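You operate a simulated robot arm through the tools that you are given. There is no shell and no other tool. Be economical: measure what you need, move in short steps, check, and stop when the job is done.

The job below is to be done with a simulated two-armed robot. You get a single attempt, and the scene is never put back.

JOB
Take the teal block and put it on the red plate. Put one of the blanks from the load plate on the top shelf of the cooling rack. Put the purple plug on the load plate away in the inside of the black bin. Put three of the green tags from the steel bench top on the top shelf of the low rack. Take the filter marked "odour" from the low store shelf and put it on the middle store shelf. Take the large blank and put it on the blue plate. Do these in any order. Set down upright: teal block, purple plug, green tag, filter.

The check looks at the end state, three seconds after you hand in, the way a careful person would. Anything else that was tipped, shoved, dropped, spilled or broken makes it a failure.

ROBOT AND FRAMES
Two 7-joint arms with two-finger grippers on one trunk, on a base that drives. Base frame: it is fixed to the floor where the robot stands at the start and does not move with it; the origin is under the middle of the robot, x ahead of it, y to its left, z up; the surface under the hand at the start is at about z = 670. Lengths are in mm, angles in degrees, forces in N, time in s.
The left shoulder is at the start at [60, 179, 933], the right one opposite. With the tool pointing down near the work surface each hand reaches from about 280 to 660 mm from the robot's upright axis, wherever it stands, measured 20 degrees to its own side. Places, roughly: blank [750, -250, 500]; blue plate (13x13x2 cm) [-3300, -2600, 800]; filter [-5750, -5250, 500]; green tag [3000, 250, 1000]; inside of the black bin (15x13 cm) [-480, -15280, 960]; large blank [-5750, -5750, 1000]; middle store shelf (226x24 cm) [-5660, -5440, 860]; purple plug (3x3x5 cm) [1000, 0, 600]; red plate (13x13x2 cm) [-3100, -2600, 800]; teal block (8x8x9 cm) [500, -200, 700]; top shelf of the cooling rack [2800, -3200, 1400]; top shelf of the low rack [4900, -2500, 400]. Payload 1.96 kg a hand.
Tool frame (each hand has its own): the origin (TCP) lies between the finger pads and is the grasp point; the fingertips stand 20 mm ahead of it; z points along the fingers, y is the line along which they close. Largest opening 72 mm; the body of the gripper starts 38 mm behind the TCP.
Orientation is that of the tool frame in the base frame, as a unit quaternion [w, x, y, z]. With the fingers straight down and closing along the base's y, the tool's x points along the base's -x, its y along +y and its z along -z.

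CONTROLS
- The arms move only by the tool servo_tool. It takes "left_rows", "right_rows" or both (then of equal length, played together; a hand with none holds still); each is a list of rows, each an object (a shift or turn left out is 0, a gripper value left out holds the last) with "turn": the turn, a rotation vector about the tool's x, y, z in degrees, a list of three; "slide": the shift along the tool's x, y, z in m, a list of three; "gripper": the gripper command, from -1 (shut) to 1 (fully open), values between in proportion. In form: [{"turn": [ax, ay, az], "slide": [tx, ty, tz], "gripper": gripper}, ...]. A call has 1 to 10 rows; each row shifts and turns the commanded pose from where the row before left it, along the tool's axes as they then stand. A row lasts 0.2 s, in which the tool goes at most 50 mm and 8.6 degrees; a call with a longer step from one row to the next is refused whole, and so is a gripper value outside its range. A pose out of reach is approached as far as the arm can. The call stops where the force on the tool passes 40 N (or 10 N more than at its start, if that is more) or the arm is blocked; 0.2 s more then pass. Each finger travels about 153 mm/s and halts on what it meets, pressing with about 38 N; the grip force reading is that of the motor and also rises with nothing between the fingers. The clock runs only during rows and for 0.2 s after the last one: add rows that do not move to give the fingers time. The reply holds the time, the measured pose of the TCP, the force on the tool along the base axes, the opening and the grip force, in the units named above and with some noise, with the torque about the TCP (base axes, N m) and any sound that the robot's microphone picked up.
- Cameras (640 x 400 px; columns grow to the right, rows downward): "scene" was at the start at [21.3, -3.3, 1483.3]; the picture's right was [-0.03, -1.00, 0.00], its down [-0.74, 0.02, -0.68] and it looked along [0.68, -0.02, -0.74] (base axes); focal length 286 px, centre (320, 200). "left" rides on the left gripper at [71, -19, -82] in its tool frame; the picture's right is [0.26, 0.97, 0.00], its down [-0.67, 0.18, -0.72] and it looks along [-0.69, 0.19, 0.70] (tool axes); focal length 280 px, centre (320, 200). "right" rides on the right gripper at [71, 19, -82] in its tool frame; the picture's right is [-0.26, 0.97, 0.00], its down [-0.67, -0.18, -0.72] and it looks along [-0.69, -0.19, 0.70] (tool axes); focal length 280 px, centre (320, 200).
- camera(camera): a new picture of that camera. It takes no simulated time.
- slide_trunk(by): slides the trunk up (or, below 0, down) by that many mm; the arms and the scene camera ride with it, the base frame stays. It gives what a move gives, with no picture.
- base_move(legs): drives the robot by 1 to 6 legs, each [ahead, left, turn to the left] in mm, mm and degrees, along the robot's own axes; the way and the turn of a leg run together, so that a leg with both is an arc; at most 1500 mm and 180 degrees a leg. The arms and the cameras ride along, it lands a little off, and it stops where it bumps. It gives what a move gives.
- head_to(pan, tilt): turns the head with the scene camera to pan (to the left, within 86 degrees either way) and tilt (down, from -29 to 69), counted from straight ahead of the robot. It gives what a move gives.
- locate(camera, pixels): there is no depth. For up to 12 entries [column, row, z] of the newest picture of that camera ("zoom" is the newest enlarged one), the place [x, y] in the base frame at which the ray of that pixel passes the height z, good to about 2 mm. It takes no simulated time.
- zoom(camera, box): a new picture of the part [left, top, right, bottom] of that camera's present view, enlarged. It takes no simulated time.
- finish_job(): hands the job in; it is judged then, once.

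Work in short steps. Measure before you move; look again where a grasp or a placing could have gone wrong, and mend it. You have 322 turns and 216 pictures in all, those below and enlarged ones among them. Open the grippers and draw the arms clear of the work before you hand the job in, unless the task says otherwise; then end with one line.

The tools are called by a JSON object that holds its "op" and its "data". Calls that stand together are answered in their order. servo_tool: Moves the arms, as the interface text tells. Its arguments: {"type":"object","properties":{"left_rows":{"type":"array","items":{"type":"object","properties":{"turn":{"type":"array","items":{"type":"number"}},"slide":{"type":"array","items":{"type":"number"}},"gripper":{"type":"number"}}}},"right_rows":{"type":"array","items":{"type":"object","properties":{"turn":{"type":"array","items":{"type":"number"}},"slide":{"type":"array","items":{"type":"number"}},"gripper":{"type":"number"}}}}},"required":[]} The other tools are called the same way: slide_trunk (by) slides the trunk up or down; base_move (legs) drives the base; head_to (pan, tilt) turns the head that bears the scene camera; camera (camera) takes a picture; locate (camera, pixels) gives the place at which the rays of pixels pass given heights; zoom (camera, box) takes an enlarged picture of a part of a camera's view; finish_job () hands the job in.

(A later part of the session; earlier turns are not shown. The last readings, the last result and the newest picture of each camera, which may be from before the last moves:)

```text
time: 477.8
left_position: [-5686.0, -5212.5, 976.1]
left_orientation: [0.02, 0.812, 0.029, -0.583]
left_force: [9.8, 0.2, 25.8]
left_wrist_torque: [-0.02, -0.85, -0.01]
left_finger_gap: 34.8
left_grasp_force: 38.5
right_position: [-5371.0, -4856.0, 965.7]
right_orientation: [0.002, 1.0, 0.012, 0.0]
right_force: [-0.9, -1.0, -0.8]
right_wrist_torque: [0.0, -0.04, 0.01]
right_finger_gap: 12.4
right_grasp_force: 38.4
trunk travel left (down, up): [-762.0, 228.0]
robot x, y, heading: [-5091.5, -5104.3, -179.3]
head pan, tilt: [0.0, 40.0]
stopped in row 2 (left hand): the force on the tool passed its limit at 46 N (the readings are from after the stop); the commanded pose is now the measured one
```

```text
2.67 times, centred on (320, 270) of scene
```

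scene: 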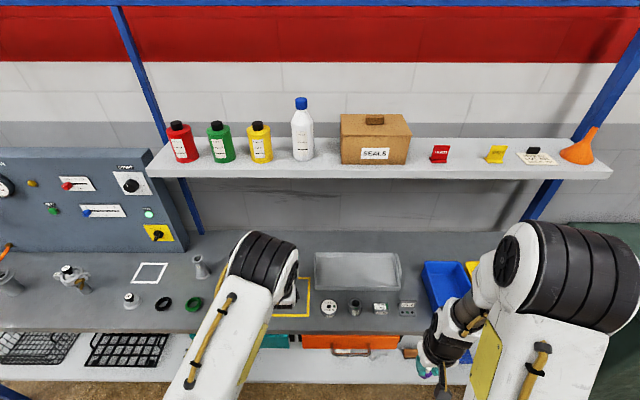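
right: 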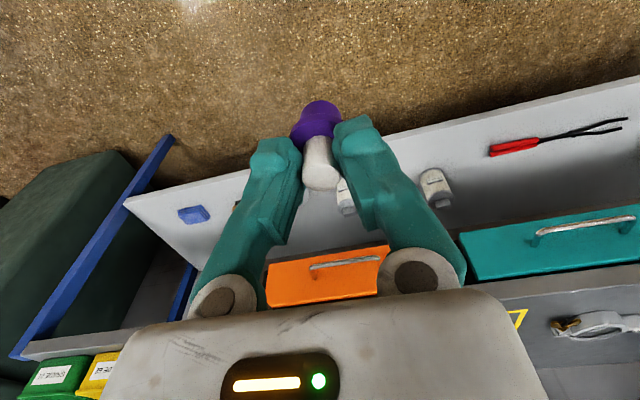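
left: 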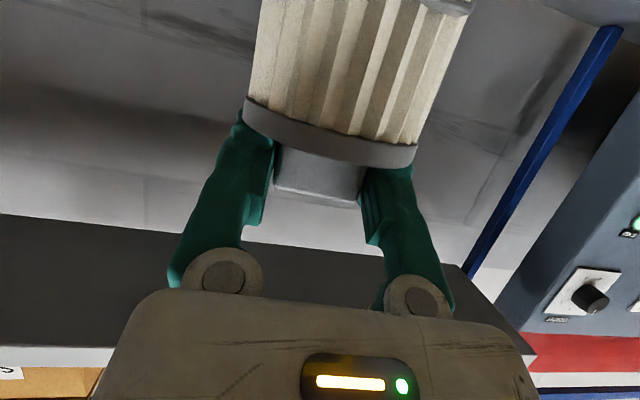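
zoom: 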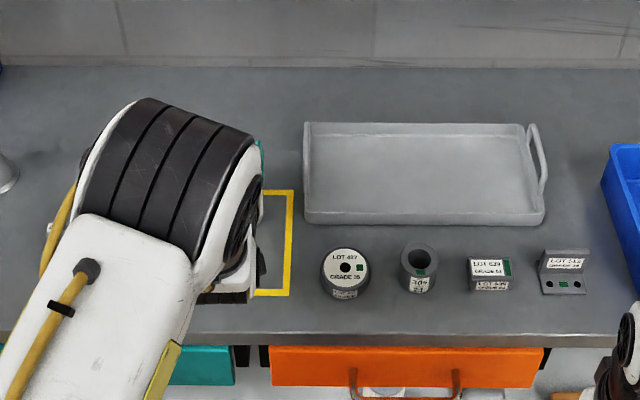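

Contact at TCP z≈976, so the shelf is at ≈868. Ease and release.

{"op": "servo_tool", "data": {"left_rows": [{"slide": [-0.0014, 0, -0.0005], "turn": [0, 1.4, 0]}, {}]}}

{"op": "camera", "data": {"camera": "left"}}

```text
time: 478.4
left_position: [-5685.2, -5212.7, 976.6]
left_orientation: [0.02, 0.82, 0.03, -0.572]
left_force: [-8.0, -0.2, 24.0]
left_wrist_torque: [-0.09, 1.23, -0.01]
left_finger_gap: 34.7
left_grasp_force: 37.7
right_position: [-5373.0, -4855.8, 966.0]
right_orientation: [0.001, 1.0, 0.013, 0.0]
right_force: [0.7, -0.4, -0.2]
right_wrist_torque: [0.01, -0.02, -0.02]
right_finger_gap: 12.5
right_grasp_force: 38.1
trunk travel left (down, up): [-762.0, 228.0]
robot x, y, heading: [-5095.1, -5105.7, -179.4]
head pan, tilt: [0.0, 40.0]
```

```text
69 pictures are left
```

left: 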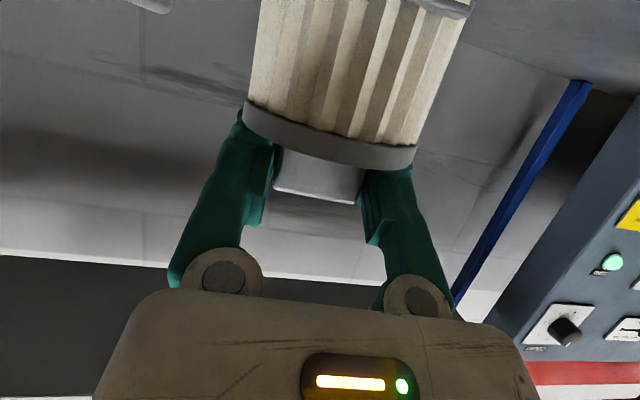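

{"op": "servo_tool", "data": {"left_rows": [{"slide": [-0.001, 0, -0.0004], "turn": [0, -0.8, 0]}, {}, {"gripper": 0.05}, {"gripper": 0.4}, {}]}}

{"op": "camera", "data": {"camera": "left"}}

```text
time: 479.6
left_position: [-5683.7, -5212.0, 976.1]
left_orientation: [0.02, 0.817, 0.029, -0.575]
left_force: [-1.6, 1.0, 22.0]
left_wrist_torque: [-0.01, 0.3, 0.01]
left_finger_gap: 44.7
left_grasp_force: 0.1
right_position: [-5371.8, -4855.7, 967.6]
right_orientation: [0.001, 1.0, 0.013, 0.0]
right_force: [0.5, 0.0, -1.4]
right_wrist_torque: [-0.04, 0.0, 0.01]
right_finger_gap: 12.3
right_grasp_force: 37.3
trunk travel left (down, up): [-762.0, 228.0]
robot x, y, heading: [-5089.2, -5105.9, -179.8]
head pan, tilt: [0.0, 40.0]
```

```text
68 pictures are left
```

left: 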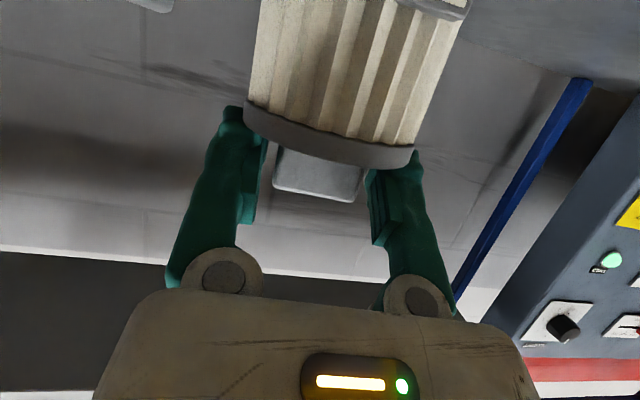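

Still 22 N from something under the hand (fingertips on the lid); rise a few mm, then withdraw backward.

{"op": "servo_tool", "data": {"left_rows": [{"slide": [-0.0028, 0, -0.001]}, {"slide": [-0.0028, 0, -0.001], "gripper": 0.8}, {}]}}

{"op": "camera", "data": {"camera": "left"}}

```text
time: 480.4
left_position: [-5684.7, -5211.6, 979.4]
left_orientation: [0.02, 0.818, 0.029, -0.574]
left_force: [0.3, -1.0, -0.9]
left_wrist_torque: [0.02, -0.01, -0.02]
left_finger_gap: 64.6
left_grasp_force: 0.1
right_position: [-5373.5, -4856.9, 966.5]
right_orientation: [0.002, 1.0, 0.013, 0.0]
right_force: [-0.5, 0.1, -0.3]
right_wrist_torque: [0.03, -0.02, 0.0]
right_finger_gap: 12.5
right_grasp_force: 37.3
trunk travel left (down, up): [-762.0, 228.0]
robot x, y, heading: [-5092.9, -5103.1, -179.4]
head pan, tilt: [0.0, 40.0]
```

```text
67 pictures are left
```

left: 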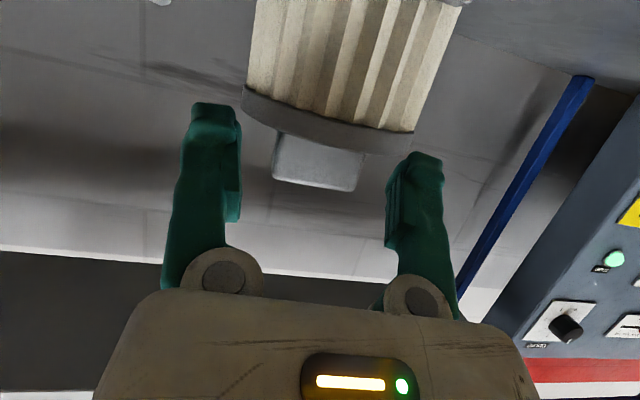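

{"op": "base_move", "data": {"legs": [[-300, 0, 0]]}}

{"op": "zoom", "data": {"camera": "scene", "box": [120, 170, 420, 320]}}

```text
time: 482.4
left_position: [-5389.3, -5208.5, 980.6]
left_orientation: [0.019, 0.818, 0.028, -0.574]
left_force: [-0.1, -0.3, 0.2]
left_wrist_torque: [-0.01, -0.01, -0.01]
left_finger_gap: 64.9
left_grasp_force: 0.1
right_position: [-5076.8, -4854.6, 966.7]
right_orientation: [0.002, 1.0, 0.011, 0.001]
right_force: [0.7, 0.6, -0.2]
right_wrist_torque: [0.0, 0.0, 0.01]
right_finger_gap: 12.5
right_grasp_force: 38.1
trunk travel left (down, up): [-762.0, 228.0]
robot x, y, heading: [-4791.6, -5100.6, -179.7]
head pan, tilt: [0.0, 40.0]
```

```text
2.13 times, centred on (270, 245) of scene
```

zoom: 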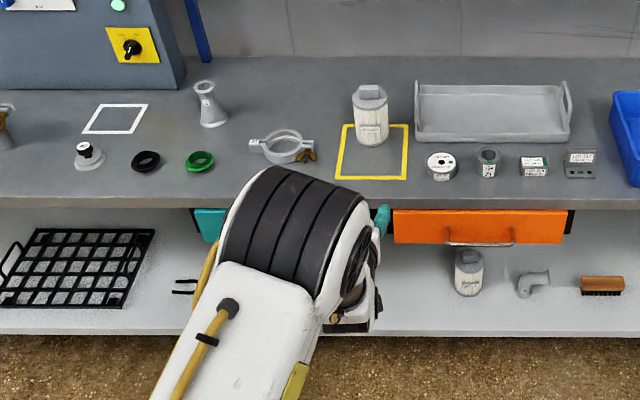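

Filter stands on the middle shelf. Restore the left tool to vertical and locate the large blank.

{"op": "locate", "data": {"camera": "scene", "pixels": [[161, 227.5, 872], [160.6, 219, 915], [141, 218, 868], [187, 221, 872]]}}

{"op": "servo_tool", "data": {"left_rows": [{"turn": [0, 8.5, 0], "slide": [0.01, 0, 0], "gripper": 1}, {"turn": [0, 8.5, 0], "slide": [0.01, 0, 0]}, {"turn": [0, 8.5, 0], "slide": [0.01, 0, 0]}, {"turn": [0, 8.5, 0]}, {"turn": [0, 8.5, 0]}, {"turn": [0, 8.5, 0]}, {"turn": [0, 8.5, 0]}, {"turn": [0, 8.5, 0]}, {"turn": [0, 2, 0]}]}}

```text
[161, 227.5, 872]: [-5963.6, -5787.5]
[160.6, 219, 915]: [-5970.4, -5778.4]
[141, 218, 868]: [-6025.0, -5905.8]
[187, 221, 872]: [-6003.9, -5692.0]
```

```text
time: 484.4
left_position: [-5376.2, -5208.2, 953.9]
left_orientation: [-0.001, 0.999, 0.033, 0.0]
left_force: [0.1, 0.6, -0.4]
left_wrist_torque: [-0.01, 0.01, -0.01]
left_finger_gap: 72.3
left_grasp_force: 0.1
right_position: [-5075.7, -4853.3, 965.8]
right_orientation: [0.002, 1.0, 0.012, 0.001]
right_force: [0.2, -0.1, -1.5]
right_wrist_torque: [0.0, 0.0, 0.01]
right_finger_gap: 12.7
right_grasp_force: 37.8
trunk travel left (down, up): [-762.0, 228.0]
robot x, y, heading: [-4792.9, -5102.6, -179.4]
head pan, tilt: [0.0, 40.0]
```

{"op": "base_move", "data": {"legs": [[0, 420, 0]]}}

{"op": "camera", "data": {"camera": "scene"}}

{"op": "camera", "data": {"camera": "left"}}

```text
time: 487.0
left_position: [-5377.0, -5623.6, 953.1]
left_orientation: [-0.001, 1.0, 0.027, 0.0]
left_force: [0.1, -0.2, -0.7]
left_wrist_torque: [-0.04, -0.01, -0.01]
left_finger_gap: 72.3
left_grasp_force: 0.0
right_position: [-5073.4, -5272.2, 966.1]
right_orientation: [0.002, 1.0, 0.006, 0.001]
right_force: [0.2, -0.7, 0.3]
right_wrist_torque: [0.01, -0.03, 0.04]
right_finger_gap: 12.4
right_grasp_force: 38.2
trunk travel left (down, up): [-762.0, 228.0]
robot x, y, heading: [-4790.1, -5525.5, 179.8]
head pan, tilt: [0.0, 40.0]
```

```text
65 pictures are left
```

scene: 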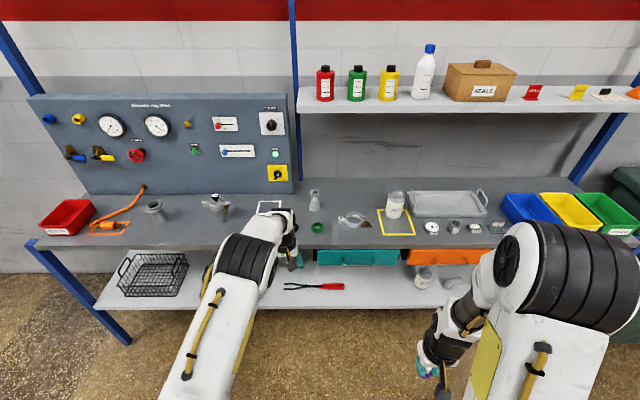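

```text
64 pictures are left
```

left: 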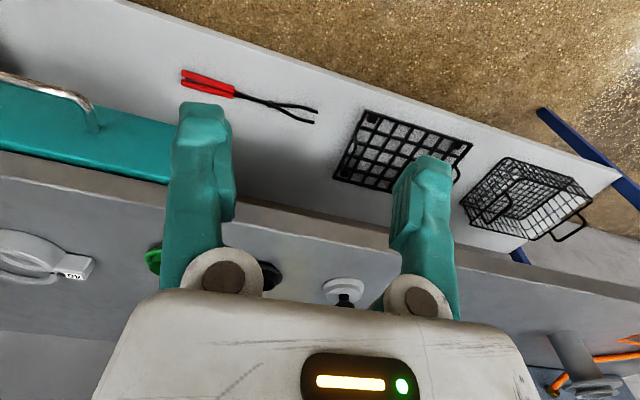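

{"op": "locate", "data": {"camera": "left", "pixels": [[344, 290, 872], [344, 290, 880], [344, 285, 872], [155, 262, 872]]}}

{"op": "base_move", "data": {"legs": [[150, 0, 0]]}}

{"op": "slide_trunk", "data": {"by": 120}}

{"op": "camera", "data": {"camera": "left"}}

```text
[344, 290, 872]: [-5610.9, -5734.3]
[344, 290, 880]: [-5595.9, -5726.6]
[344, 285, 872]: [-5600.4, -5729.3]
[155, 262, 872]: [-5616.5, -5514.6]
```

```text
time: 488.4
left_position: [-5525.3, -5622.4, 953.6]
left_orientation: [-0.001, 1.0, 0.027, -0.003]
left_force: [0.1, -0.6, -1.0]
left_wrist_torque: [0.0, 0.05, 0.01]
left_finger_gap: 72.0
left_grasp_force: 0.0
right_position: [-5221.9, -5272.4, 966.8]
right_orientation: [0.001, 1.0, 0.007, 0.002]
right_force: [0.7, -0.1, 0.7]
right_wrist_torque: [0.0, 0.0, 0.02]
right_finger_gap: 12.4
right_grasp_force: 38.2
trunk travel left (down, up): [-762.0, 228.0]
robot x, y, heading: [-4943.7, -5522.0, 179.4]
head pan, tilt: [0.0, 40.0]
```

```text
time: 489.9
left_position: [-5525.4, -5622.9, 1075.1]
left_orientation: [-0.001, 1.0, 0.028, -0.002]
left_force: [0.7, 0.2, -0.6]
left_wrist_torque: [-0.04, -0.01, 0.0]
left_finger_gap: 72.0
left_grasp_force: 0.1
right_position: [-5222.1, -5270.7, 1086.5]
right_orientation: [0.002, 1.0, 0.007, 0.001]
right_force: [-0.2, 0.5, 0.1]
right_wrist_torque: [0.02, -0.01, 0.0]
right_finger_gap: 12.5
right_grasp_force: 38.2
trunk travel left (down, up): [-882.0, 108.0]
robot x, y, heading: [-4942.1, -5523.3, 179.7]
head pan, tilt: [0.0, 40.0]
```

```text
63 pictures are left
```

left: 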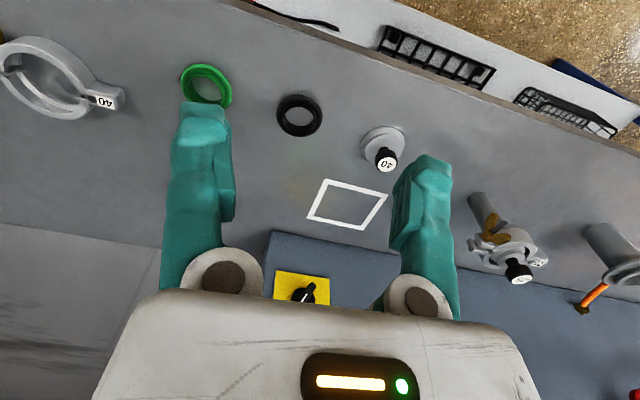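

{"op": "locate", "data": {"camera": "left", "pixels": [[382, 143, 870], [386, 162, 905], [386, 162, 912], [386, 162, 920]]}}

{"op": "zoom", "data": {"camera": "left", "box": [300, 100, 460, 200]}}

```text
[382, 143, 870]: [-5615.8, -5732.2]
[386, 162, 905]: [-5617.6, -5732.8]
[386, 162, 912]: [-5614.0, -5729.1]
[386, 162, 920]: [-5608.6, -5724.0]
```

```text
4.00 times, centred on (380, 150) of left
```

zoom: 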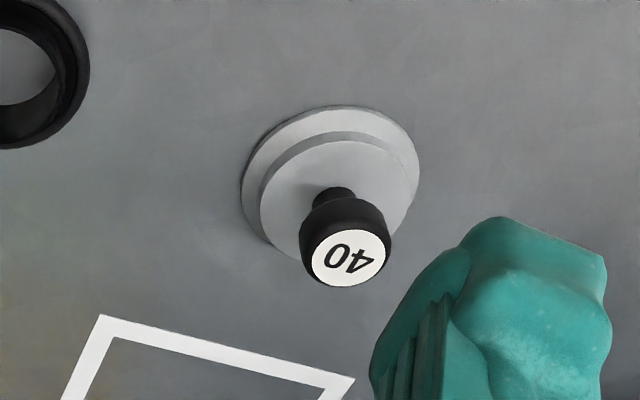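

{"op": "base_move", "data": {"legs": [[100, 0, 0]]}}

{"op": "servo_tool", "data": {"left_rows": [{"slide": [0.001, 0.036, 0.02]}, {"slide": [0.001, 0.036, 0.02]}, {"slide": [0.001, 0.036, 0.02]}, {"slide": [0, 0, 0.04]}, {}]}}

{"op": "zoom", "data": {"camera": "left", "box": [200, 0, 440, 160]}}

```text
time: 491.1
left_position: [-5624.4, -5623.4, 1073.4]
left_orientation: [-0.001, 1.0, 0.029, -0.003]
left_force: [-0.6, 0.3, 0.2]
left_wrist_torque: [0.0, 0.01, -0.02]
left_finger_gap: 72.0
left_grasp_force: 0.1
right_position: [-5320.7, -5272.1, 1086.0]
right_orientation: [0.002, 1.0, 0.006, 0.001]
right_force: [0.3, 0.4, 0.2]
right_wrist_torque: [0.07, 0.02, 0.02]
right_finger_gap: 12.7
right_grasp_force: 38.0
trunk travel left (down, up): [-882.0, 108.0]
robot x, y, heading: [-5040.6, -5522.3, 180.0]
head pan, tilt: [0.0, 40.0]
```

```text
time: 492.2
left_position: [-5616.9, -5731.1, 972.7]
left_orientation: [-0.001, 1.0, 0.029, -0.002]
left_force: [-0.3, 1.2, -0.8]
left_wrist_torque: [0.0, 0.0, 0.02]
left_finger_gap: 72.0
left_grasp_force: 0.1
right_position: [-5321.2, -5271.1, 1085.8]
right_orientation: [0.001, 1.0, 0.006, 0.001]
right_force: [-0.9, -0.6, -0.4]
right_wrist_torque: [0.01, 0.02, 0.01]
right_finger_gap: 12.4
right_grasp_force: 37.9
trunk travel left (down, up): [-882.0, 108.0]
robot x, y, heading: [-5040.2, -5523.9, 179.6]
head pan, tilt: [0.0, 40.0]
```

```text
2.50 times, centred on (320, 80) of left
```

zoom: 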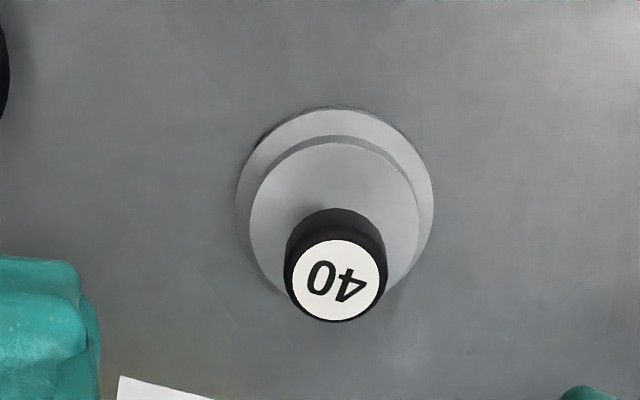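

{"op": "locate", "data": {"camera": "zoom", "pixels": [[339, 279, 905], [339, 279, 910], [339, 279, 915], [335, 200, 872], [335, 205, 880]]}}

```text
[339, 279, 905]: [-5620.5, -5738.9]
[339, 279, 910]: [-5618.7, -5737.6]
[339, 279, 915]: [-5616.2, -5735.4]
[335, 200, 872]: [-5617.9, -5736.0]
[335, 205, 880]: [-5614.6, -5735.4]
```

{"op": "servo_tool", "data": {"left_rows": [{"slide": [0, 0.0055, 0.03]}, {"slide": [0, 0, 0.025]}, {"slide": [0, 0, 0.0135]}, {"gripper": -1}, {}, {}, {}]}}

{"op": "zoom", "data": {"camera": "left", "box": [200, 40, 440, 220]}}

```text
time: 493.9
left_position: [-5615.9, -5735.7, 903.5]
left_orientation: [0.0, 1.0, 0.029, -0.001]
left_force: [0.1, -0.9, 1.1]
left_wrist_torque: [-0.02, 0.11, -0.04]
left_finger_gap: 20.8
left_grasp_force: 38.0
right_position: [-5321.7, -5271.1, 1086.3]
right_orientation: [0.003, 1.0, 0.006, 0.001]
right_force: [-0.1, 0.1, -1.5]
right_wrist_torque: [-0.02, 0.01, -0.02]
right_finger_gap: 12.4
right_grasp_force: 38.4
trunk travel left (down, up): [-882.0, 108.0]
robot x, y, heading: [-5039.1, -5523.7, 179.7]
head pan, tilt: [0.0, 40.0]
```

```text
2.22 times, centred on (320, 130) of left
```

zoom: 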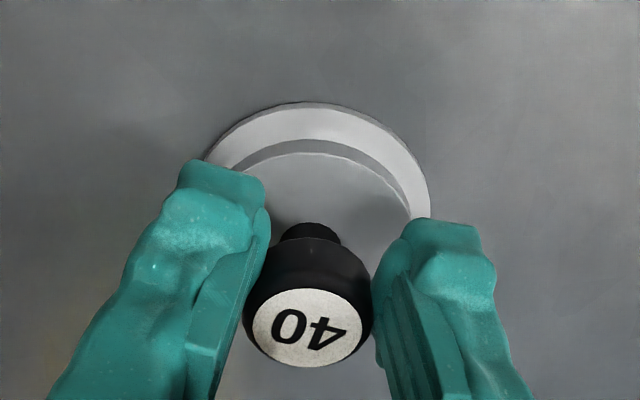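

Gripped. Lift by arm and check.

{"op": "servo_tool", "data": {"left_rows": [{"slide": [0, 0, -0.02]}, {"slide": [0, 0, -0.03]}, {"slide": [0, 0, -0.04]}, {"slide": [0, 0, -0.04]}, {}]}}

{"op": "zoom", "data": {"camera": "left", "box": [200, 40, 440, 220]}}

```text
time: 495.1
left_position: [-5616.3, -5737.6, 1034.8]
left_orientation: [-0.001, 1.0, 0.029, -0.002]
left_force: [0.1, -0.6, -1.6]
left_wrist_torque: [0.02, 0.02, 0.04]
left_finger_gap: 21.0
left_grasp_force: 38.4
right_position: [-5322.5, -5270.8, 1085.3]
right_orientation: [0.001, 1.0, 0.006, 0.001]
right_force: [0.3, -0.1, 0.0]
right_wrist_torque: [-0.01, -0.01, 0.02]
right_finger_gap: 12.2
right_grasp_force: 38.5
trunk travel left (down, up): [-882.0, 108.0]
robot x, y, heading: [-5043.5, -5523.0, 179.6]
head pan, tilt: [0.0, 40.0]
```

```text
2.22 times, centred on (320, 130) of left
```

zoom: 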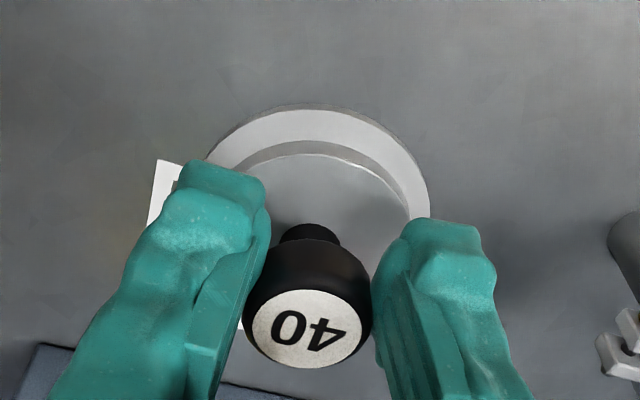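

{"op": "servo_tool", "data": {"left_rows": [{"slide": [0.04, -0.02, 0]}, {"slide": [0.04, -0.02, 0]}, {"slide": [0.04, -0.02, 0]}]}}

{"op": "base_move", "data": {"legs": [[-750, 0, 0], [0, 0, 180], [0, 1500, 0], [0, 1270, 0]]}}

{"op": "camera", "data": {"camera": "scene"}}

```text
time: 495.9
left_position: [-5499.8, -5670.7, 1035.9]
left_orientation: [0.0, 1.0, 0.029, -0.002]
left_force: [0.7, 0.6, -1.3]
left_wrist_torque: [-0.02, -0.03, 0.01]
left_finger_gap: 20.8
left_grasp_force: 37.7
right_position: [-5321.1, -5270.5, 1086.5]
right_orientation: [0.001, 1.0, 0.006, 0.001]
right_force: [1.2, -0.1, -0.7]
right_wrist_torque: [-0.01, 0.03, -0.05]
right_finger_gap: 12.4
right_grasp_force: 38.2
trunk travel left (down, up): [-882.0, 108.0]
robot x, y, heading: [-5043.4, -5522.0, 179.8]
head pan, tilt: [0.0, 40.0]
```

```text
time: 520.2
left_position: [-3733.3, -2621.7, 1035.9]
left_orientation: [0.002, -0.007, 1.0, 0.0]
left_force: [0.4, 0.1, -0.3]
left_wrist_torque: [0.0, 0.0, 0.01]
left_finger_gap: 0.0
left_grasp_force: 29.3
right_position: [-3928.3, -3014.7, 1085.7]
right_orientation: [0.0, 0.015, 1.0, 0.002]
right_force: [0.8, 0.1, -0.1]
right_wrist_torque: [0.06, -0.02, 0.02]
right_finger_gap: 12.4
right_grasp_force: 37.9
trunk travel left (down, up): [-882.0, 108.0]
robot x, y, heading: [-4197.4, -2748.9, -2.8]
head pan, tilt: [0.0, 40.0]
```

```text
58 pictures are left
```

scene: 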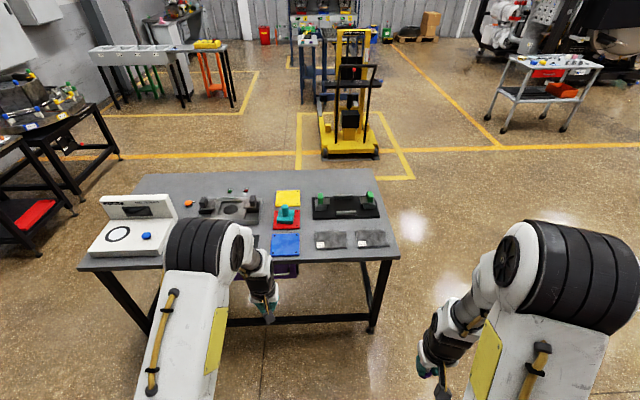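

The left gripper is empty (gap 0): the blank slipped out on the way. I look for it along the route.

{"op": "head_to", "data": {"pan": -86, "tilt": 35}}

{"op": "camera", "data": {"camera": "scene"}}

{"op": "camera", "data": {"camera": "left"}}

```text
time: 521.8
left_position: [-3733.8, -2620.8, 1035.2]
left_orientation: [0.002, -0.007, 1.0, 0.0]
left_force: [0.0, -0.2, 0.8]
left_wrist_torque: [0.0, 0.0, 0.01]
left_finger_gap: 0.0
left_grasp_force: 30.2
right_position: [-3928.2, -3014.5, 1086.5]
right_orientation: [-0.001, 0.015, 1.0, 0.002]
right_force: [0.8, 0.4, 0.3]
right_wrist_torque: [0.03, 0.02, 0.0]
right_finger_gap: 12.6
right_grasp_force: 38.0
trunk travel left (down, up): [-882.0, 108.0]
robot x, y, heading: [-4196.6, -2754.9, -2.7]
head pan, tilt: [-85.9, 35.0]
```

```text
57 pictures are left
```

scene: 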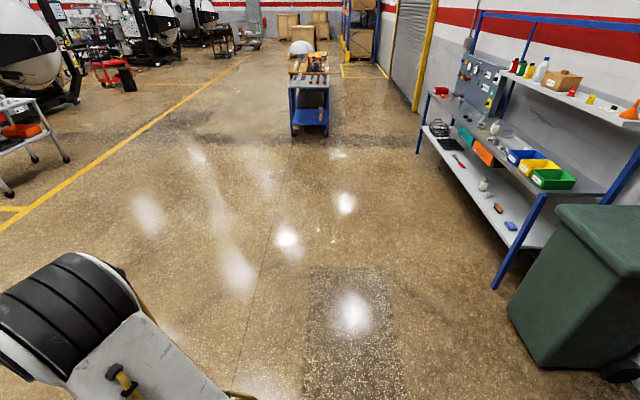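

```text
56 pictures are left
```

left: 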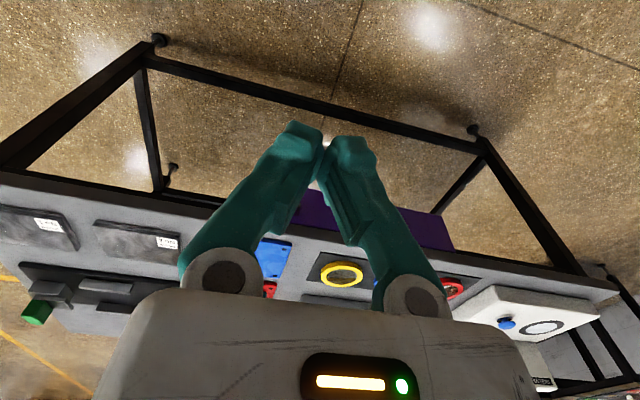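

{"op": "zoom", "data": {"camera": "scene", "box": [230, 120, 450, 260]}}

{"op": "zoom", "data": {"camera": "scene", "box": [60, 120, 260, 260]}}

```text
2.86 times, centred on (340, 190) of scene
```

zoom: 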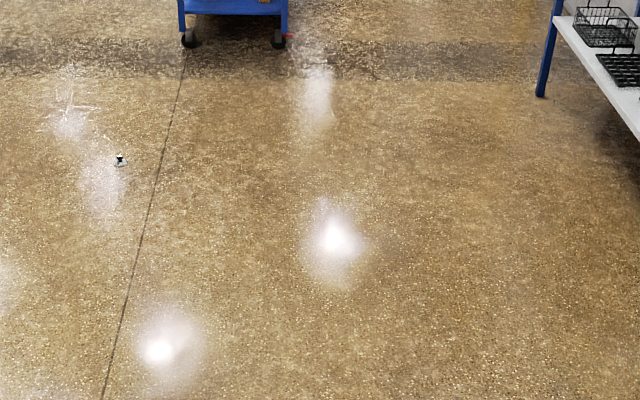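

```text
2.86 times, centred on (160, 190) of scene
```

zoom: 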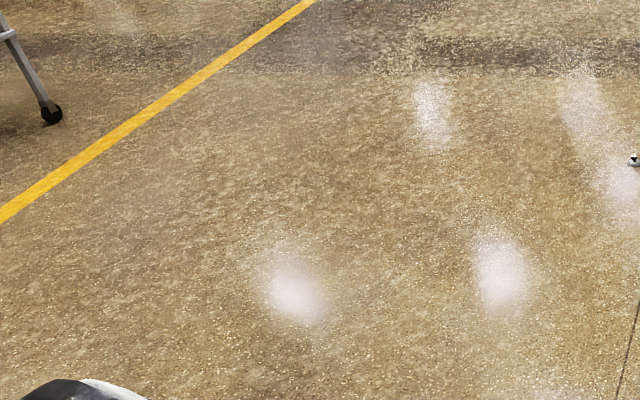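

Found it, standing on the floor at about pixel (270,177). Locate it.

{"op": "locate", "data": {"camera": "scene", "pixels": [[270, 177.8, 0], [270, 175.5, 40]]}}

```text
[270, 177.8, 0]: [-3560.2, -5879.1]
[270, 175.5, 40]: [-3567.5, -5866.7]
```

Drive toward it, facing −y.

{"op": "base_move", "data": {"legs": [[0, 0, -87.3], [1500, 0, 0], [500, 480, 0]]}}

{"op": "servo_tool", "data": {"left_rows": [{"gripper": 1}, {}, {}]}}

{"op": "head_to", "data": {"pan": 0, "tilt": 45}}

{"op": "camera", "data": {"camera": "scene"}}

```text
time: 536.4
left_position: [-3598.7, -5207.4, 1035.5]
left_orientation: [0.001, 0.691, 0.723, -0.002]
left_force: [-0.6, 0.5, -0.4]
left_wrist_torque: [-0.01, 0.0, -0.01]
left_finger_gap: 0.1
left_grasp_force: 29.6
right_position: [-3997.2, -5024.6, 1086.6]
right_orientation: [0.001, 0.706, 0.708, 0.002]
right_force: [-0.4, -0.3, -0.5]
right_wrist_torque: [0.02, 0.0, -0.01]
right_finger_gap: 12.1
right_grasp_force: 37.6
trunk travel left (down, up): [-882.0, 108.0]
robot x, y, heading: [-3739.2, -4748.6, -90.9]
head pan, tilt: [-85.9, 35.0]
```

```text
time: 537.2
left_position: [-3597.0, -5207.8, 1035.0]
left_orientation: [0.001, 0.691, 0.723, -0.001]
left_force: [0.1, 0.3, 0.6]
left_wrist_torque: [-0.02, 0.02, -0.02]
left_finger_gap: 72.1
left_grasp_force: 0.1
right_position: [-3996.0, -5023.8, 1085.8]
right_orientation: [0.0, 0.706, 0.708, 0.001]
right_force: [0.2, -0.1, 0.1]
right_wrist_torque: [0.02, 0.0, -0.02]
right_finger_gap: 12.1
right_grasp_force: 37.8
trunk travel left (down, up): [-882.0, 108.0]
robot x, y, heading: [-3740.6, -4748.7, -90.8]
head pan, tilt: [-85.9, 35.0]
```

```text
time: 538.8
left_position: [-3598.0, -5208.5, 1036.1]
left_orientation: [0.0, 0.691, 0.723, -0.001]
left_force: [1.3, 0.2, -0.9]
left_wrist_torque: [0.01, -0.01, -0.01]
left_finger_gap: 71.7
left_grasp_force: 0.1
right_position: [-3996.6, -5024.7, 1085.7]
right_orientation: [0.001, 0.706, 0.708, 0.001]
right_force: [-0.1, 0.7, -0.3]
right_wrist_torque: [0.0, -0.01, 0.03]
right_finger_gap: 12.4
right_grasp_force: 37.5
trunk travel left (down, up): [-882.0, 108.0]
robot x, y, heading: [-3742.0, -4749.0, -90.7]
head pan, tilt: [0.0, 45.0]
```

```text
53 pictures are left
```

scene: 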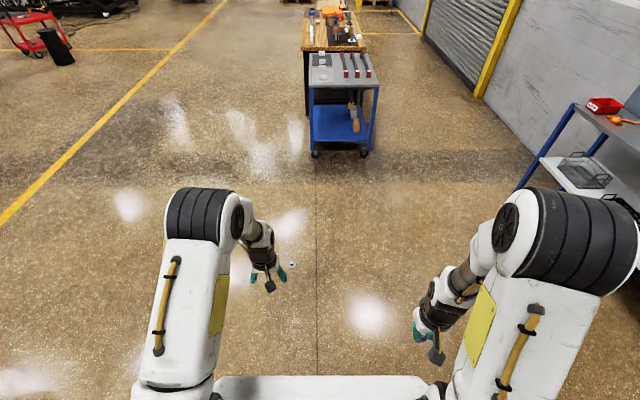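

{"op": "zoom", "data": {"camera": "scene", "box": [260, 240, 324, 280]}}

{"op": "locate", "data": {"camera": "scene", "pixels": [[292, 266, 0], [292, 264, 40]]}}

```text
10.00 times, centred on (292, 260) of scene
```

zoom: 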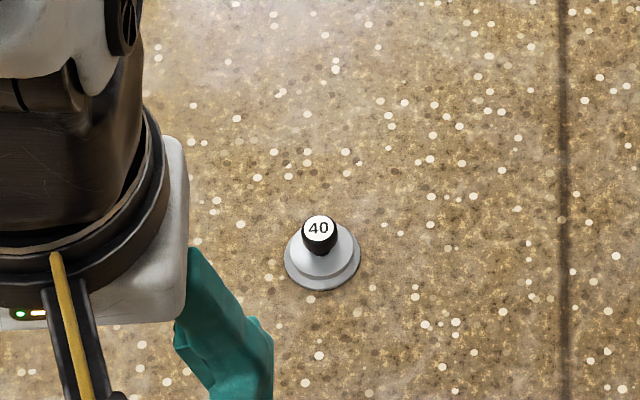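

```text
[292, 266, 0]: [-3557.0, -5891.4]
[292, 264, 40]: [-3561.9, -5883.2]
```

It stands upright at (−3557,−5890). Approach and lower the trunk.

{"op": "base_move", "data": {"legs": [[660, 0, 0.7]]}}

{"op": "slide_trunk", "data": {"by": -400}}

{"op": "slide_trunk", "data": {"by": -350}}

{"op": "camera", "data": {"camera": "left"}}

```text
time: 542.5
left_position: [-3605.0, -5882.3, 1036.0]
left_orientation: [0.0, 0.69, 0.724, -0.003]
left_force: [0.2, -0.2, -0.6]
left_wrist_torque: [0.03, -0.01, 0.0]
left_finger_gap: 72.2
left_grasp_force: 0.1
right_position: [-4004.9, -5700.1, 1086.2]
right_orientation: [0.0, 0.705, 0.709, 0.001]
right_force: [0.7, 0.6, -0.8]
right_wrist_torque: [0.01, 0.02, 0.0]
right_finger_gap: 12.4
right_grasp_force: 37.9
trunk travel left (down, up): [-882.0, 108.0]
robot x, y, heading: [-3752.2, -5425.0, -90.8]
head pan, tilt: [0.0, 45.0]
```

```text
time: 546.3
left_position: [-3604.8, -5883.3, 635.5]
left_orientation: [0.001, 0.69, 0.724, -0.002]
left_force: [0.9, -0.6, -0.6]
left_wrist_torque: [0.0, 0.0, -0.01]
left_finger_gap: 71.8
left_grasp_force: 0.0
right_position: [-4005.8, -5700.7, 685.2]
right_orientation: [0.0, 0.705, 0.709, 0.002]
right_force: [-0.3, 0.5, 0.2]
right_wrist_torque: [-0.01, 0.01, 0.01]
right_finger_gap: 12.3
right_grasp_force: 37.8
trunk travel left (down, up): [-482.0, 508.0]
robot x, y, heading: [-3751.6, -5424.6, -90.7]
head pan, tilt: [0.0, 45.0]
```

```text
time: 549.8
left_position: [-3606.2, -5884.0, 285.8]
left_orientation: [0.001, 0.689, 0.724, -0.002]
left_force: [0.3, -0.6, 0.1]
left_wrist_torque: [0.04, -0.02, -0.02]
left_finger_gap: 72.0
left_grasp_force: 0.0
right_position: [-4005.4, -5700.6, 337.6]
right_orientation: [0.001, 0.705, 0.709, 0.002]
right_force: [1.1, -0.4, -0.4]
right_wrist_torque: [0.04, -0.01, 0.03]
right_finger_gap: 12.5
right_grasp_force: 37.7
trunk travel left (down, up): [-132.0, 858.0]
robot x, y, heading: [-3749.1, -5423.3, -90.7]
head pan, tilt: [0.0, 45.0]
```

```text
51 pictures are left
```

left: 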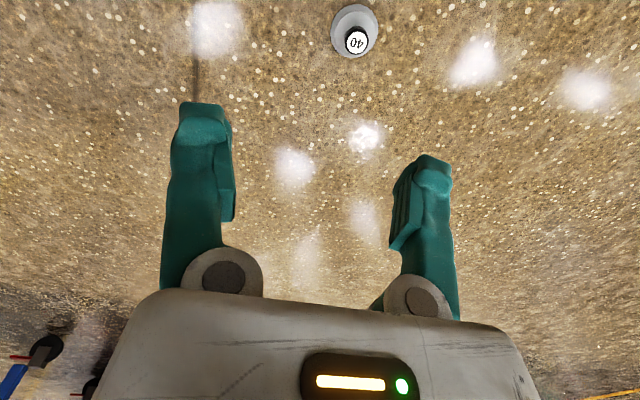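

{"op": "locate", "data": {"camera": "left", "pixels": [[357, 41, 44], [354, 30, 4]]}}

```text
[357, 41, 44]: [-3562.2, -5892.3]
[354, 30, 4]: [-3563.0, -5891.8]
```

{"op": "servo_tool", "data": {"left_rows": [{"slide": [-0.0051, 0.0216, 0.03]}, {"slide": [-0.0051, 0.0216, 0.03]}, {"slide": [0, 0, 0.045]}, {"slide": [0, 0, 0.045]}, {"slide": [0, 0, 0.03]}, {}]}}

{"op": "zoom", "data": {"camera": "left", "box": [200, 0, 440, 160]}}

```text
time: 551.1
left_position: [-3563.3, -5892.4, 104.1]
left_orientation: [0.001, 0.69, 0.724, -0.002]
left_force: [0.2, -0.1, -0.2]
left_wrist_torque: [-0.02, -0.03, -0.01]
left_finger_gap: 72.0
left_grasp_force: 0.0
right_position: [-4005.5, -5700.1, 335.8]
right_orientation: [0.0, 0.705, 0.709, 0.001]
right_force: [0.1, -0.5, 0.2]
right_wrist_torque: [0.0, 0.0, -0.03]
right_finger_gap: 12.3
right_grasp_force: 38.5
trunk travel left (down, up): [-132.0, 858.0]
robot x, y, heading: [-3752.3, -5427.0, -90.7]
head pan, tilt: [0.0, 45.0]
```

```text
2.50 times, centred on (320, 80) of left
```

zoom: 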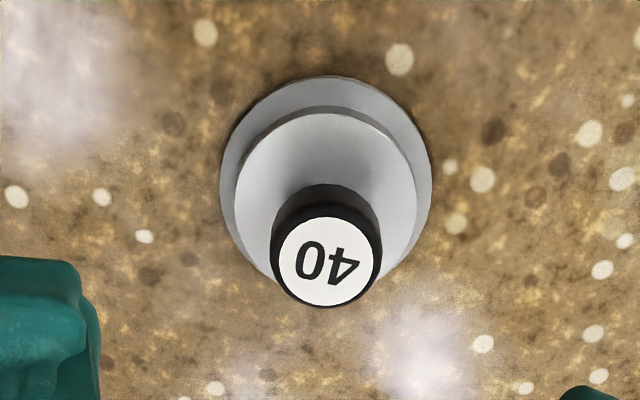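

{"op": "locate", "data": {"camera": "zoom", "pixels": [[329, 262, 44], [326, 175, 4]]}}

{"op": "servo_tool", "data": {"left_rows": [{"slide": [0, 0.001, 0.03]}, {"slide": [0, 0, 0.028]}, {"slide": [0, 0, 0.006]}, {"slide": [0, 0, 0.004]}, {"slide": [0, 0, 0.003]}, {}]}}

{"op": "zoom", "data": {"camera": "left", "box": [160, 60, 480, 260]}}

```text
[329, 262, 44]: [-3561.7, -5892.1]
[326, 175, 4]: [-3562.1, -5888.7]
```

```text
time: 552.5
left_position: [-3561.9, -5891.5, 34.1]
left_orientation: [0.0, 0.689, 0.724, -0.002]
left_force: [-0.1, 0.1, 0.1]
left_wrist_torque: [0.01, -0.02, 0.06]
left_finger_gap: 72.1
left_grasp_force: 0.1
right_position: [-4005.3, -5700.6, 336.4]
right_orientation: [0.001, 0.705, 0.709, 0.002]
right_force: [0.9, 0.8, 0.2]
right_wrist_torque: [0.03, 0.0, -0.03]
right_finger_gap: 12.1
right_grasp_force: 37.7
trunk travel left (down, up): [-132.0, 858.0]
robot x, y, heading: [-3751.9, -5422.8, -90.9]
head pan, tilt: [0.0, 45.0]
```

```text
2.00 times, centred on (320, 160) of left
```

zoom: 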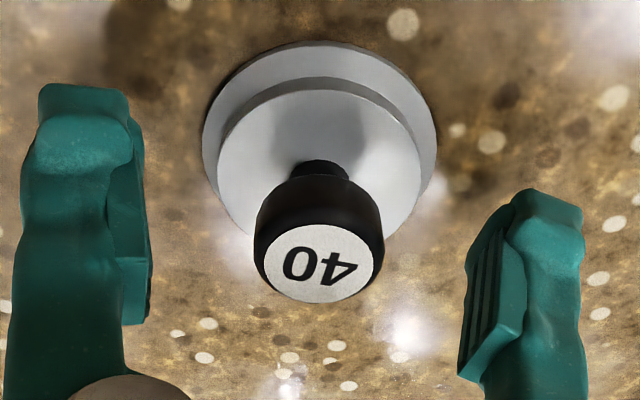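

Lower a bit more so the pads sit below the knob's widest part, then grip.

{"op": "servo_tool", "data": {"left_rows": [{"slide": [0, 0, 0.003]}, {"slide": [0, 0, 0.002]}, {"slide": [0, 0, 0.002]}, {}, {"gripper": -1}, {}, {}, {}]}}

{"op": "zoom", "data": {"camera": "left", "box": [200, 60, 440, 240]}}

```text
time: 553.9
left_position: [-3562.1, -5894.2, 32.1]
left_orientation: [0.004, 0.689, 0.725, -0.005]
left_force: [-1.9, 13.0, 35.8]
left_wrist_torque: [0.16, -0.02, -0.03]
left_finger_gap: 18.6
left_grasp_force: 38.5
right_position: [-4005.6, -5699.9, 337.5]
right_orientation: [0.001, 0.706, 0.709, 0.001]
right_force: [-0.3, 0.7, 0.2]
right_wrist_torque: [0.0, 0.01, 0.02]
right_finger_gap: 12.1
right_grasp_force: 38.5
trunk travel left (down, up): [-132.0, 858.0]
robot x, y, heading: [-3754.9, -5423.0, -90.9]
head pan, tilt: [0.0, 45.0]
stopped in row 6 (left hand): the force on the tool passed its limit at 41 N (the readings are from after the stop); the commanded pose is now the measured one
```

```text
2.22 times, centred on (320, 150) of left
```

zoom: 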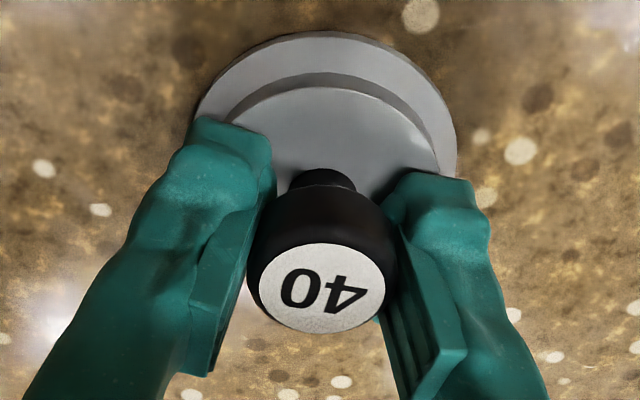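

{"op": "servo_tool", "data": {"left_rows": [{"slide": [0, 0, -0.01]}, {"slide": [0, 0, -0.03]}, {"slide": [0, 0, -0.04]}, {"slide": [0, 0, -0.04]}, {}, {}]}}

{"op": "slide_trunk", "data": {"by": 400}}

{"op": "zoom", "data": {"camera": "left", "box": [200, 60, 440, 240]}}

```text
time: 555.3
left_position: [-3559.7, -5891.8, 149.9]
left_orientation: [0.003, 0.69, 0.724, -0.004]
left_force: [0.2, -0.6, -1.3]
left_wrist_torque: [-0.01, 0.01, 0.05]
left_finger_gap: 18.7
left_grasp_force: 37.7
right_position: [-4006.1, -5700.9, 335.7]
right_orientation: [0.001, 0.706, 0.708, 0.002]
right_force: [0.5, -0.3, -0.4]
right_wrist_torque: [-0.02, 0.04, -0.01]
right_finger_gap: 12.3
right_grasp_force: 37.7
trunk travel left (down, up): [-132.0, 858.0]
robot x, y, heading: [-3750.6, -5423.7, -90.6]
head pan, tilt: [0.0, 45.0]
```

```text
time: 559.1
left_position: [-3560.8, -5891.5, 549.6]
left_orientation: [0.002, 0.69, 0.724, -0.004]
left_force: [-0.5, 0.5, -1.8]
left_wrist_torque: [0.01, 0.01, -0.01]
left_finger_gap: 18.5
left_grasp_force: 37.9
right_position: [-4006.2, -5701.2, 737.0]
right_orientation: [0.001, 0.706, 0.709, 0.002]
right_force: [0.0, -0.2, -0.7]
right_wrist_torque: [-0.02, 0.0, 0.05]
right_finger_gap: 12.4
right_grasp_force: 38.0
trunk travel left (down, up): [-532.0, 458.0]
robot x, y, heading: [-3752.8, -5424.3, -90.5]
head pan, tilt: [0.0, 45.0]
```

```text
2.22 times, centred on (320, 150) of left
```

zoom: 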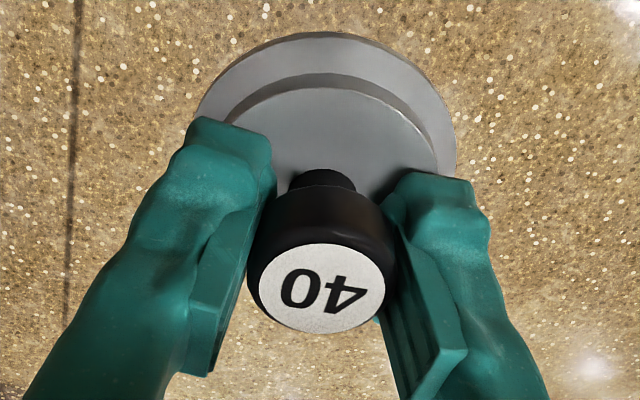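

{"op": "servo_tool", "data": {"left_rows": [{"slide": [0.03, 0, 0]}, {"slide": [0.03, -0.01, 0]}, {"slide": [0.03, -0.01, 0]}]}}

{"op": "base_move", "data": {"legs": [[-1000, -430, 0], [-1500, 0, 0]]}}

{"op": "slide_trunk", "data": {"by": 350}}

{"op": "base_move", "data": {"legs": [[0, 0, 20], [0, 0, 20], [0, 0, 25], [0, 0, 25]]}}

```text
time: 559.9
left_position: [-3584.5, -5802.3, 548.6]
left_orientation: [0.003, 0.69, 0.724, -0.004]
left_force: [0.5, -0.2, -2.0]
left_wrist_torque: [0.0, 0.0, -0.01]
left_finger_gap: 18.7
left_grasp_force: 38.2
right_position: [-4006.2, -5700.9, 736.2]
right_orientation: [0.0, 0.705, 0.709, 0.001]
right_force: [-0.1, 0.3, 0.9]
right_wrist_torque: [0.0, 0.02, 0.01]
right_finger_gap: 12.2
right_grasp_force: 37.4
trunk travel left (down, up): [-532.0, 458.0]
robot x, y, heading: [-3752.9, -5422.2, -90.5]
head pan, tilt: [0.0, 45.0]
```

```text
time: 572.4
left_position: [-3974.0, -3323.3, 548.3]
left_orientation: [0.004, 0.685, 0.729, -0.005]
left_force: [-0.4, 0.2, -1.0]
left_wrist_torque: [-0.04, -0.03, 0.0]
left_finger_gap: 19.0
left_grasp_force: 38.2
right_position: [-4395.2, -3225.7, 736.3]
right_orientation: [0.0, 0.701, 0.713, 0.001]
right_force: [0.5, 0.8, -0.2]
right_wrist_torque: [0.02, 0.0, 0.01]
right_finger_gap: 12.0
right_grasp_force: 38.6
trunk travel left (down, up): [-532.0, 458.0]
robot x, y, heading: [-4145.7, -2943.8, -90.2]
head pan, tilt: [0.0, 45.0]
```

```text
time: 575.8
left_position: [-3973.3, -3323.7, 898.5]
left_orientation: [0.003, 0.685, 0.728, -0.004]
left_force: [0.3, 0.5, -1.6]
left_wrist_torque: [0.0, -0.01, 0.0]
left_finger_gap: 18.7
left_grasp_force: 37.5
right_position: [-4394.9, -3227.0, 1085.6]
right_orientation: [0.001, 0.701, 0.713, 0.002]
right_force: [-0.3, 0.3, -0.3]
right_wrist_torque: [0.02, -0.04, 0.02]
right_finger_gap: 12.2
right_grasp_force: 38.0
trunk travel left (down, up): [-882.0, 108.0]
robot x, y, heading: [-4145.9, -2943.3, -90.3]
head pan, tilt: [0.0, 45.0]
```

```text
time: 581.0
left_position: [-3769.7, -2769.7, 897.5]
left_orientation: [0.005, -0.036, 0.999, 0.0]
left_force: [1.3, -0.3, -1.5]
left_wrist_torque: [0.01, 0.0, -0.03]
left_finger_gap: 18.5
left_grasp_force: 37.7
right_position: [-3862.1, -3192.5, 1086.3]
right_orientation: [-0.001, -0.014, 1.0, 0.002]
right_force: [-0.8, 0.2, 0.1]
right_wrist_torque: [-0.06, -0.01, 0.02]
right_finger_gap: 12.3
right_grasp_force: 37.6
trunk travel left (down, up): [-882.0, 108.0]
robot x, y, heading: [-4142.2, -2946.3, 0.5]
head pan, tilt: [0.0, 45.0]
```

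{"op": "base_move", "data": {"legs": [[0, 136, -0.5], [420, 0, 0]]}}

{"op": "camera", "data": {"camera": "left"}}

{"op": "camera", "data": {"camera": "scene"}}

```text
time: 584.5
left_position: [-3350.4, -2639.2, 898.0]
left_orientation: [0.005, -0.029, 1.0, 0.0]
left_force: [-0.1, 0.0, -1.1]
left_wrist_torque: [0.01, -0.03, 0.02]
left_finger_gap: 18.7
left_grasp_force: 38.4
right_position: [-3445.8, -3061.1, 1086.5]
right_orientation: [-0.001, -0.006, 1.0, 0.001]
right_force: [0.5, 0.9, -0.1]
right_wrist_torque: [0.03, -0.01, 0.02]
right_finger_gap: 12.5
right_grasp_force: 37.3
trunk travel left (down, up): [-882.0, 108.0]
robot x, y, heading: [-3726.8, -2813.3, -0.6]
head pan, tilt: [0.0, 45.0]
```

```text
46 pictures are left
```

left: 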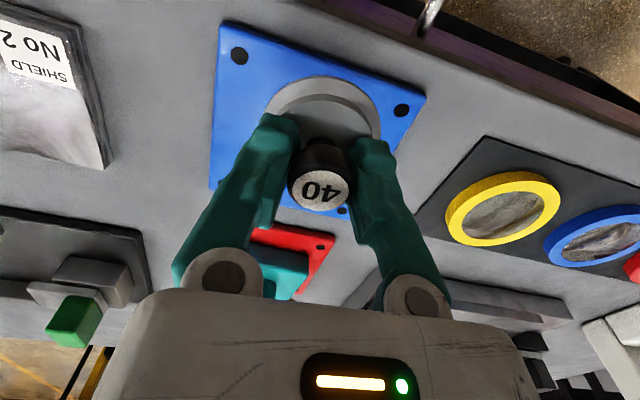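

```text
45 pictures are left
```

scene: 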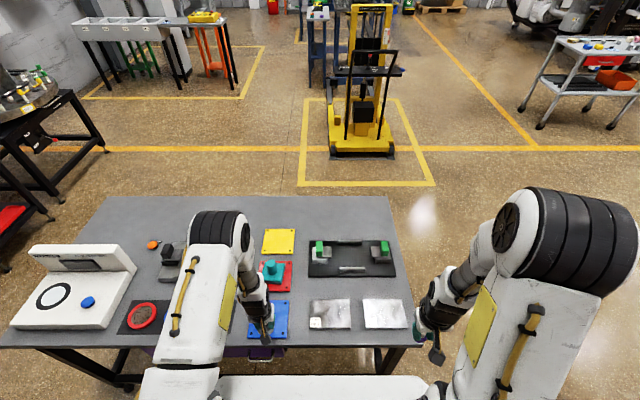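

{"op": "locate", "data": {"camera": "left", "pixels": [[239, 56, 805], [402, 110, 805], [342, 211, 805], [221, 20, 805], [427, 96, 805]]}}

```text
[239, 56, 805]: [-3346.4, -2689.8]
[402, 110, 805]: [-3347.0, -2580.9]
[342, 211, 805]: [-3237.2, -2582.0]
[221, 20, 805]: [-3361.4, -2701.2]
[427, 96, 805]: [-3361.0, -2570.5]
```

{"op": "servo_tool", "data": {"left_rows": [{"slide": [-0.028, 0.0004, 0]}, {"slide": [-0.028, 0.0004, 0]}, {"slide": [0, 0, 0.025]}, {"slide": [0, 0, 0.02]}, {"slide": [0, 0, 0.005]}, {"slide": [0, 0, 0.004]}, {"slide": [0, 0, 0.003]}, {"slide": [0, 0, 0.003]}, {}]}}

{"op": "camera", "data": {"camera": "left"}}

```text
time: 586.4
left_position: [-3291.0, -2635.0, 841.5]
left_orientation: [0.008, -0.03, 1.0, 0.001]
left_force: [-9.0, 1.3, 33.3]
left_wrist_torque: [-0.1, 0.73, -0.06]
left_finger_gap: 18.7
left_grasp_force: 37.8
right_position: [-3450.8, -3061.4, 1087.1]
right_orientation: [0.001, -0.007, 1.0, 0.002]
right_force: [0.3, -1.1, -0.3]
right_wrist_torque: [0.01, -0.02, 0.02]
right_finger_gap: 12.3
right_grasp_force: 38.3
trunk travel left (down, up): [-882.0, 108.0]
robot x, y, heading: [-3724.5, -2808.6, 0.0]
head pan, tilt: [0.0, 45.0]
stopped in row 9 (left hand): the force on the tool passed its limit at 44 N (the readings are from after the stop); the commanded pose is now the measured one
```

```text
44 pictures are left
```

left: 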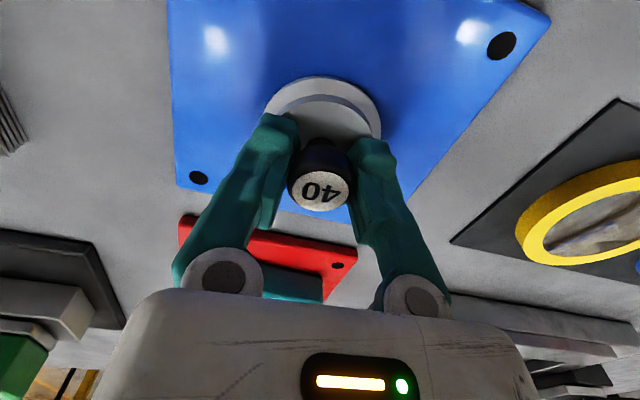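

Contact made on the blue plate. Ease 1 mm, release, and rise.

{"op": "servo_tool", "data": {"left_rows": [{"slide": [0, 0, -0.0015]}, {"gripper": -0.3}, {"gripper": 0.1}, {"gripper": 0.6}, {}, {"slide": [0, 0, -0.03]}, {"slide": [0, 0, -0.04]}, {"slide": [0, 0, -0.04]}]}}

{"op": "camera", "data": {"camera": "left"}}

```text
time: 588.2
left_position: [-3290.3, -2636.4, 952.2]
left_orientation: [0.008, -0.031, 1.0, 0.0]
left_force: [0.0, -0.1, 0.1]
left_wrist_torque: [0.01, 0.04, -0.01]
left_finger_gap: 58.0
left_grasp_force: 0.1
right_position: [-3446.7, -3061.1, 1085.2]
right_orientation: [0.0, -0.007, 1.0, 0.002]
right_force: [0.4, 0.0, -1.0]
right_wrist_torque: [-0.03, -0.01, -0.01]
right_finger_gap: 12.4
right_grasp_force: 37.7
trunk travel left (down, up): [-882.0, 108.0]
robot x, y, heading: [-3722.7, -2812.5, -0.5]
head pan, tilt: [0.0, 45.0]
```

```text
43 pictures are left
```

left: 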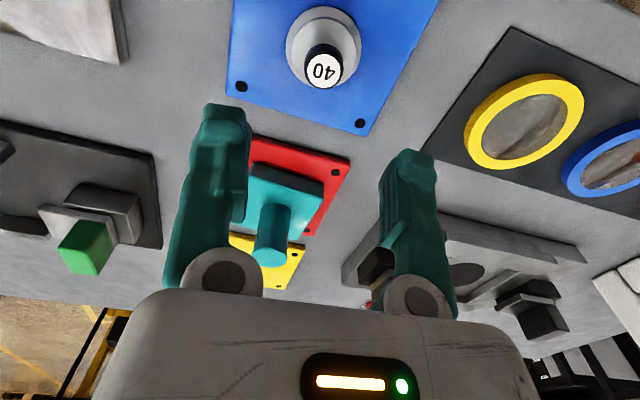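

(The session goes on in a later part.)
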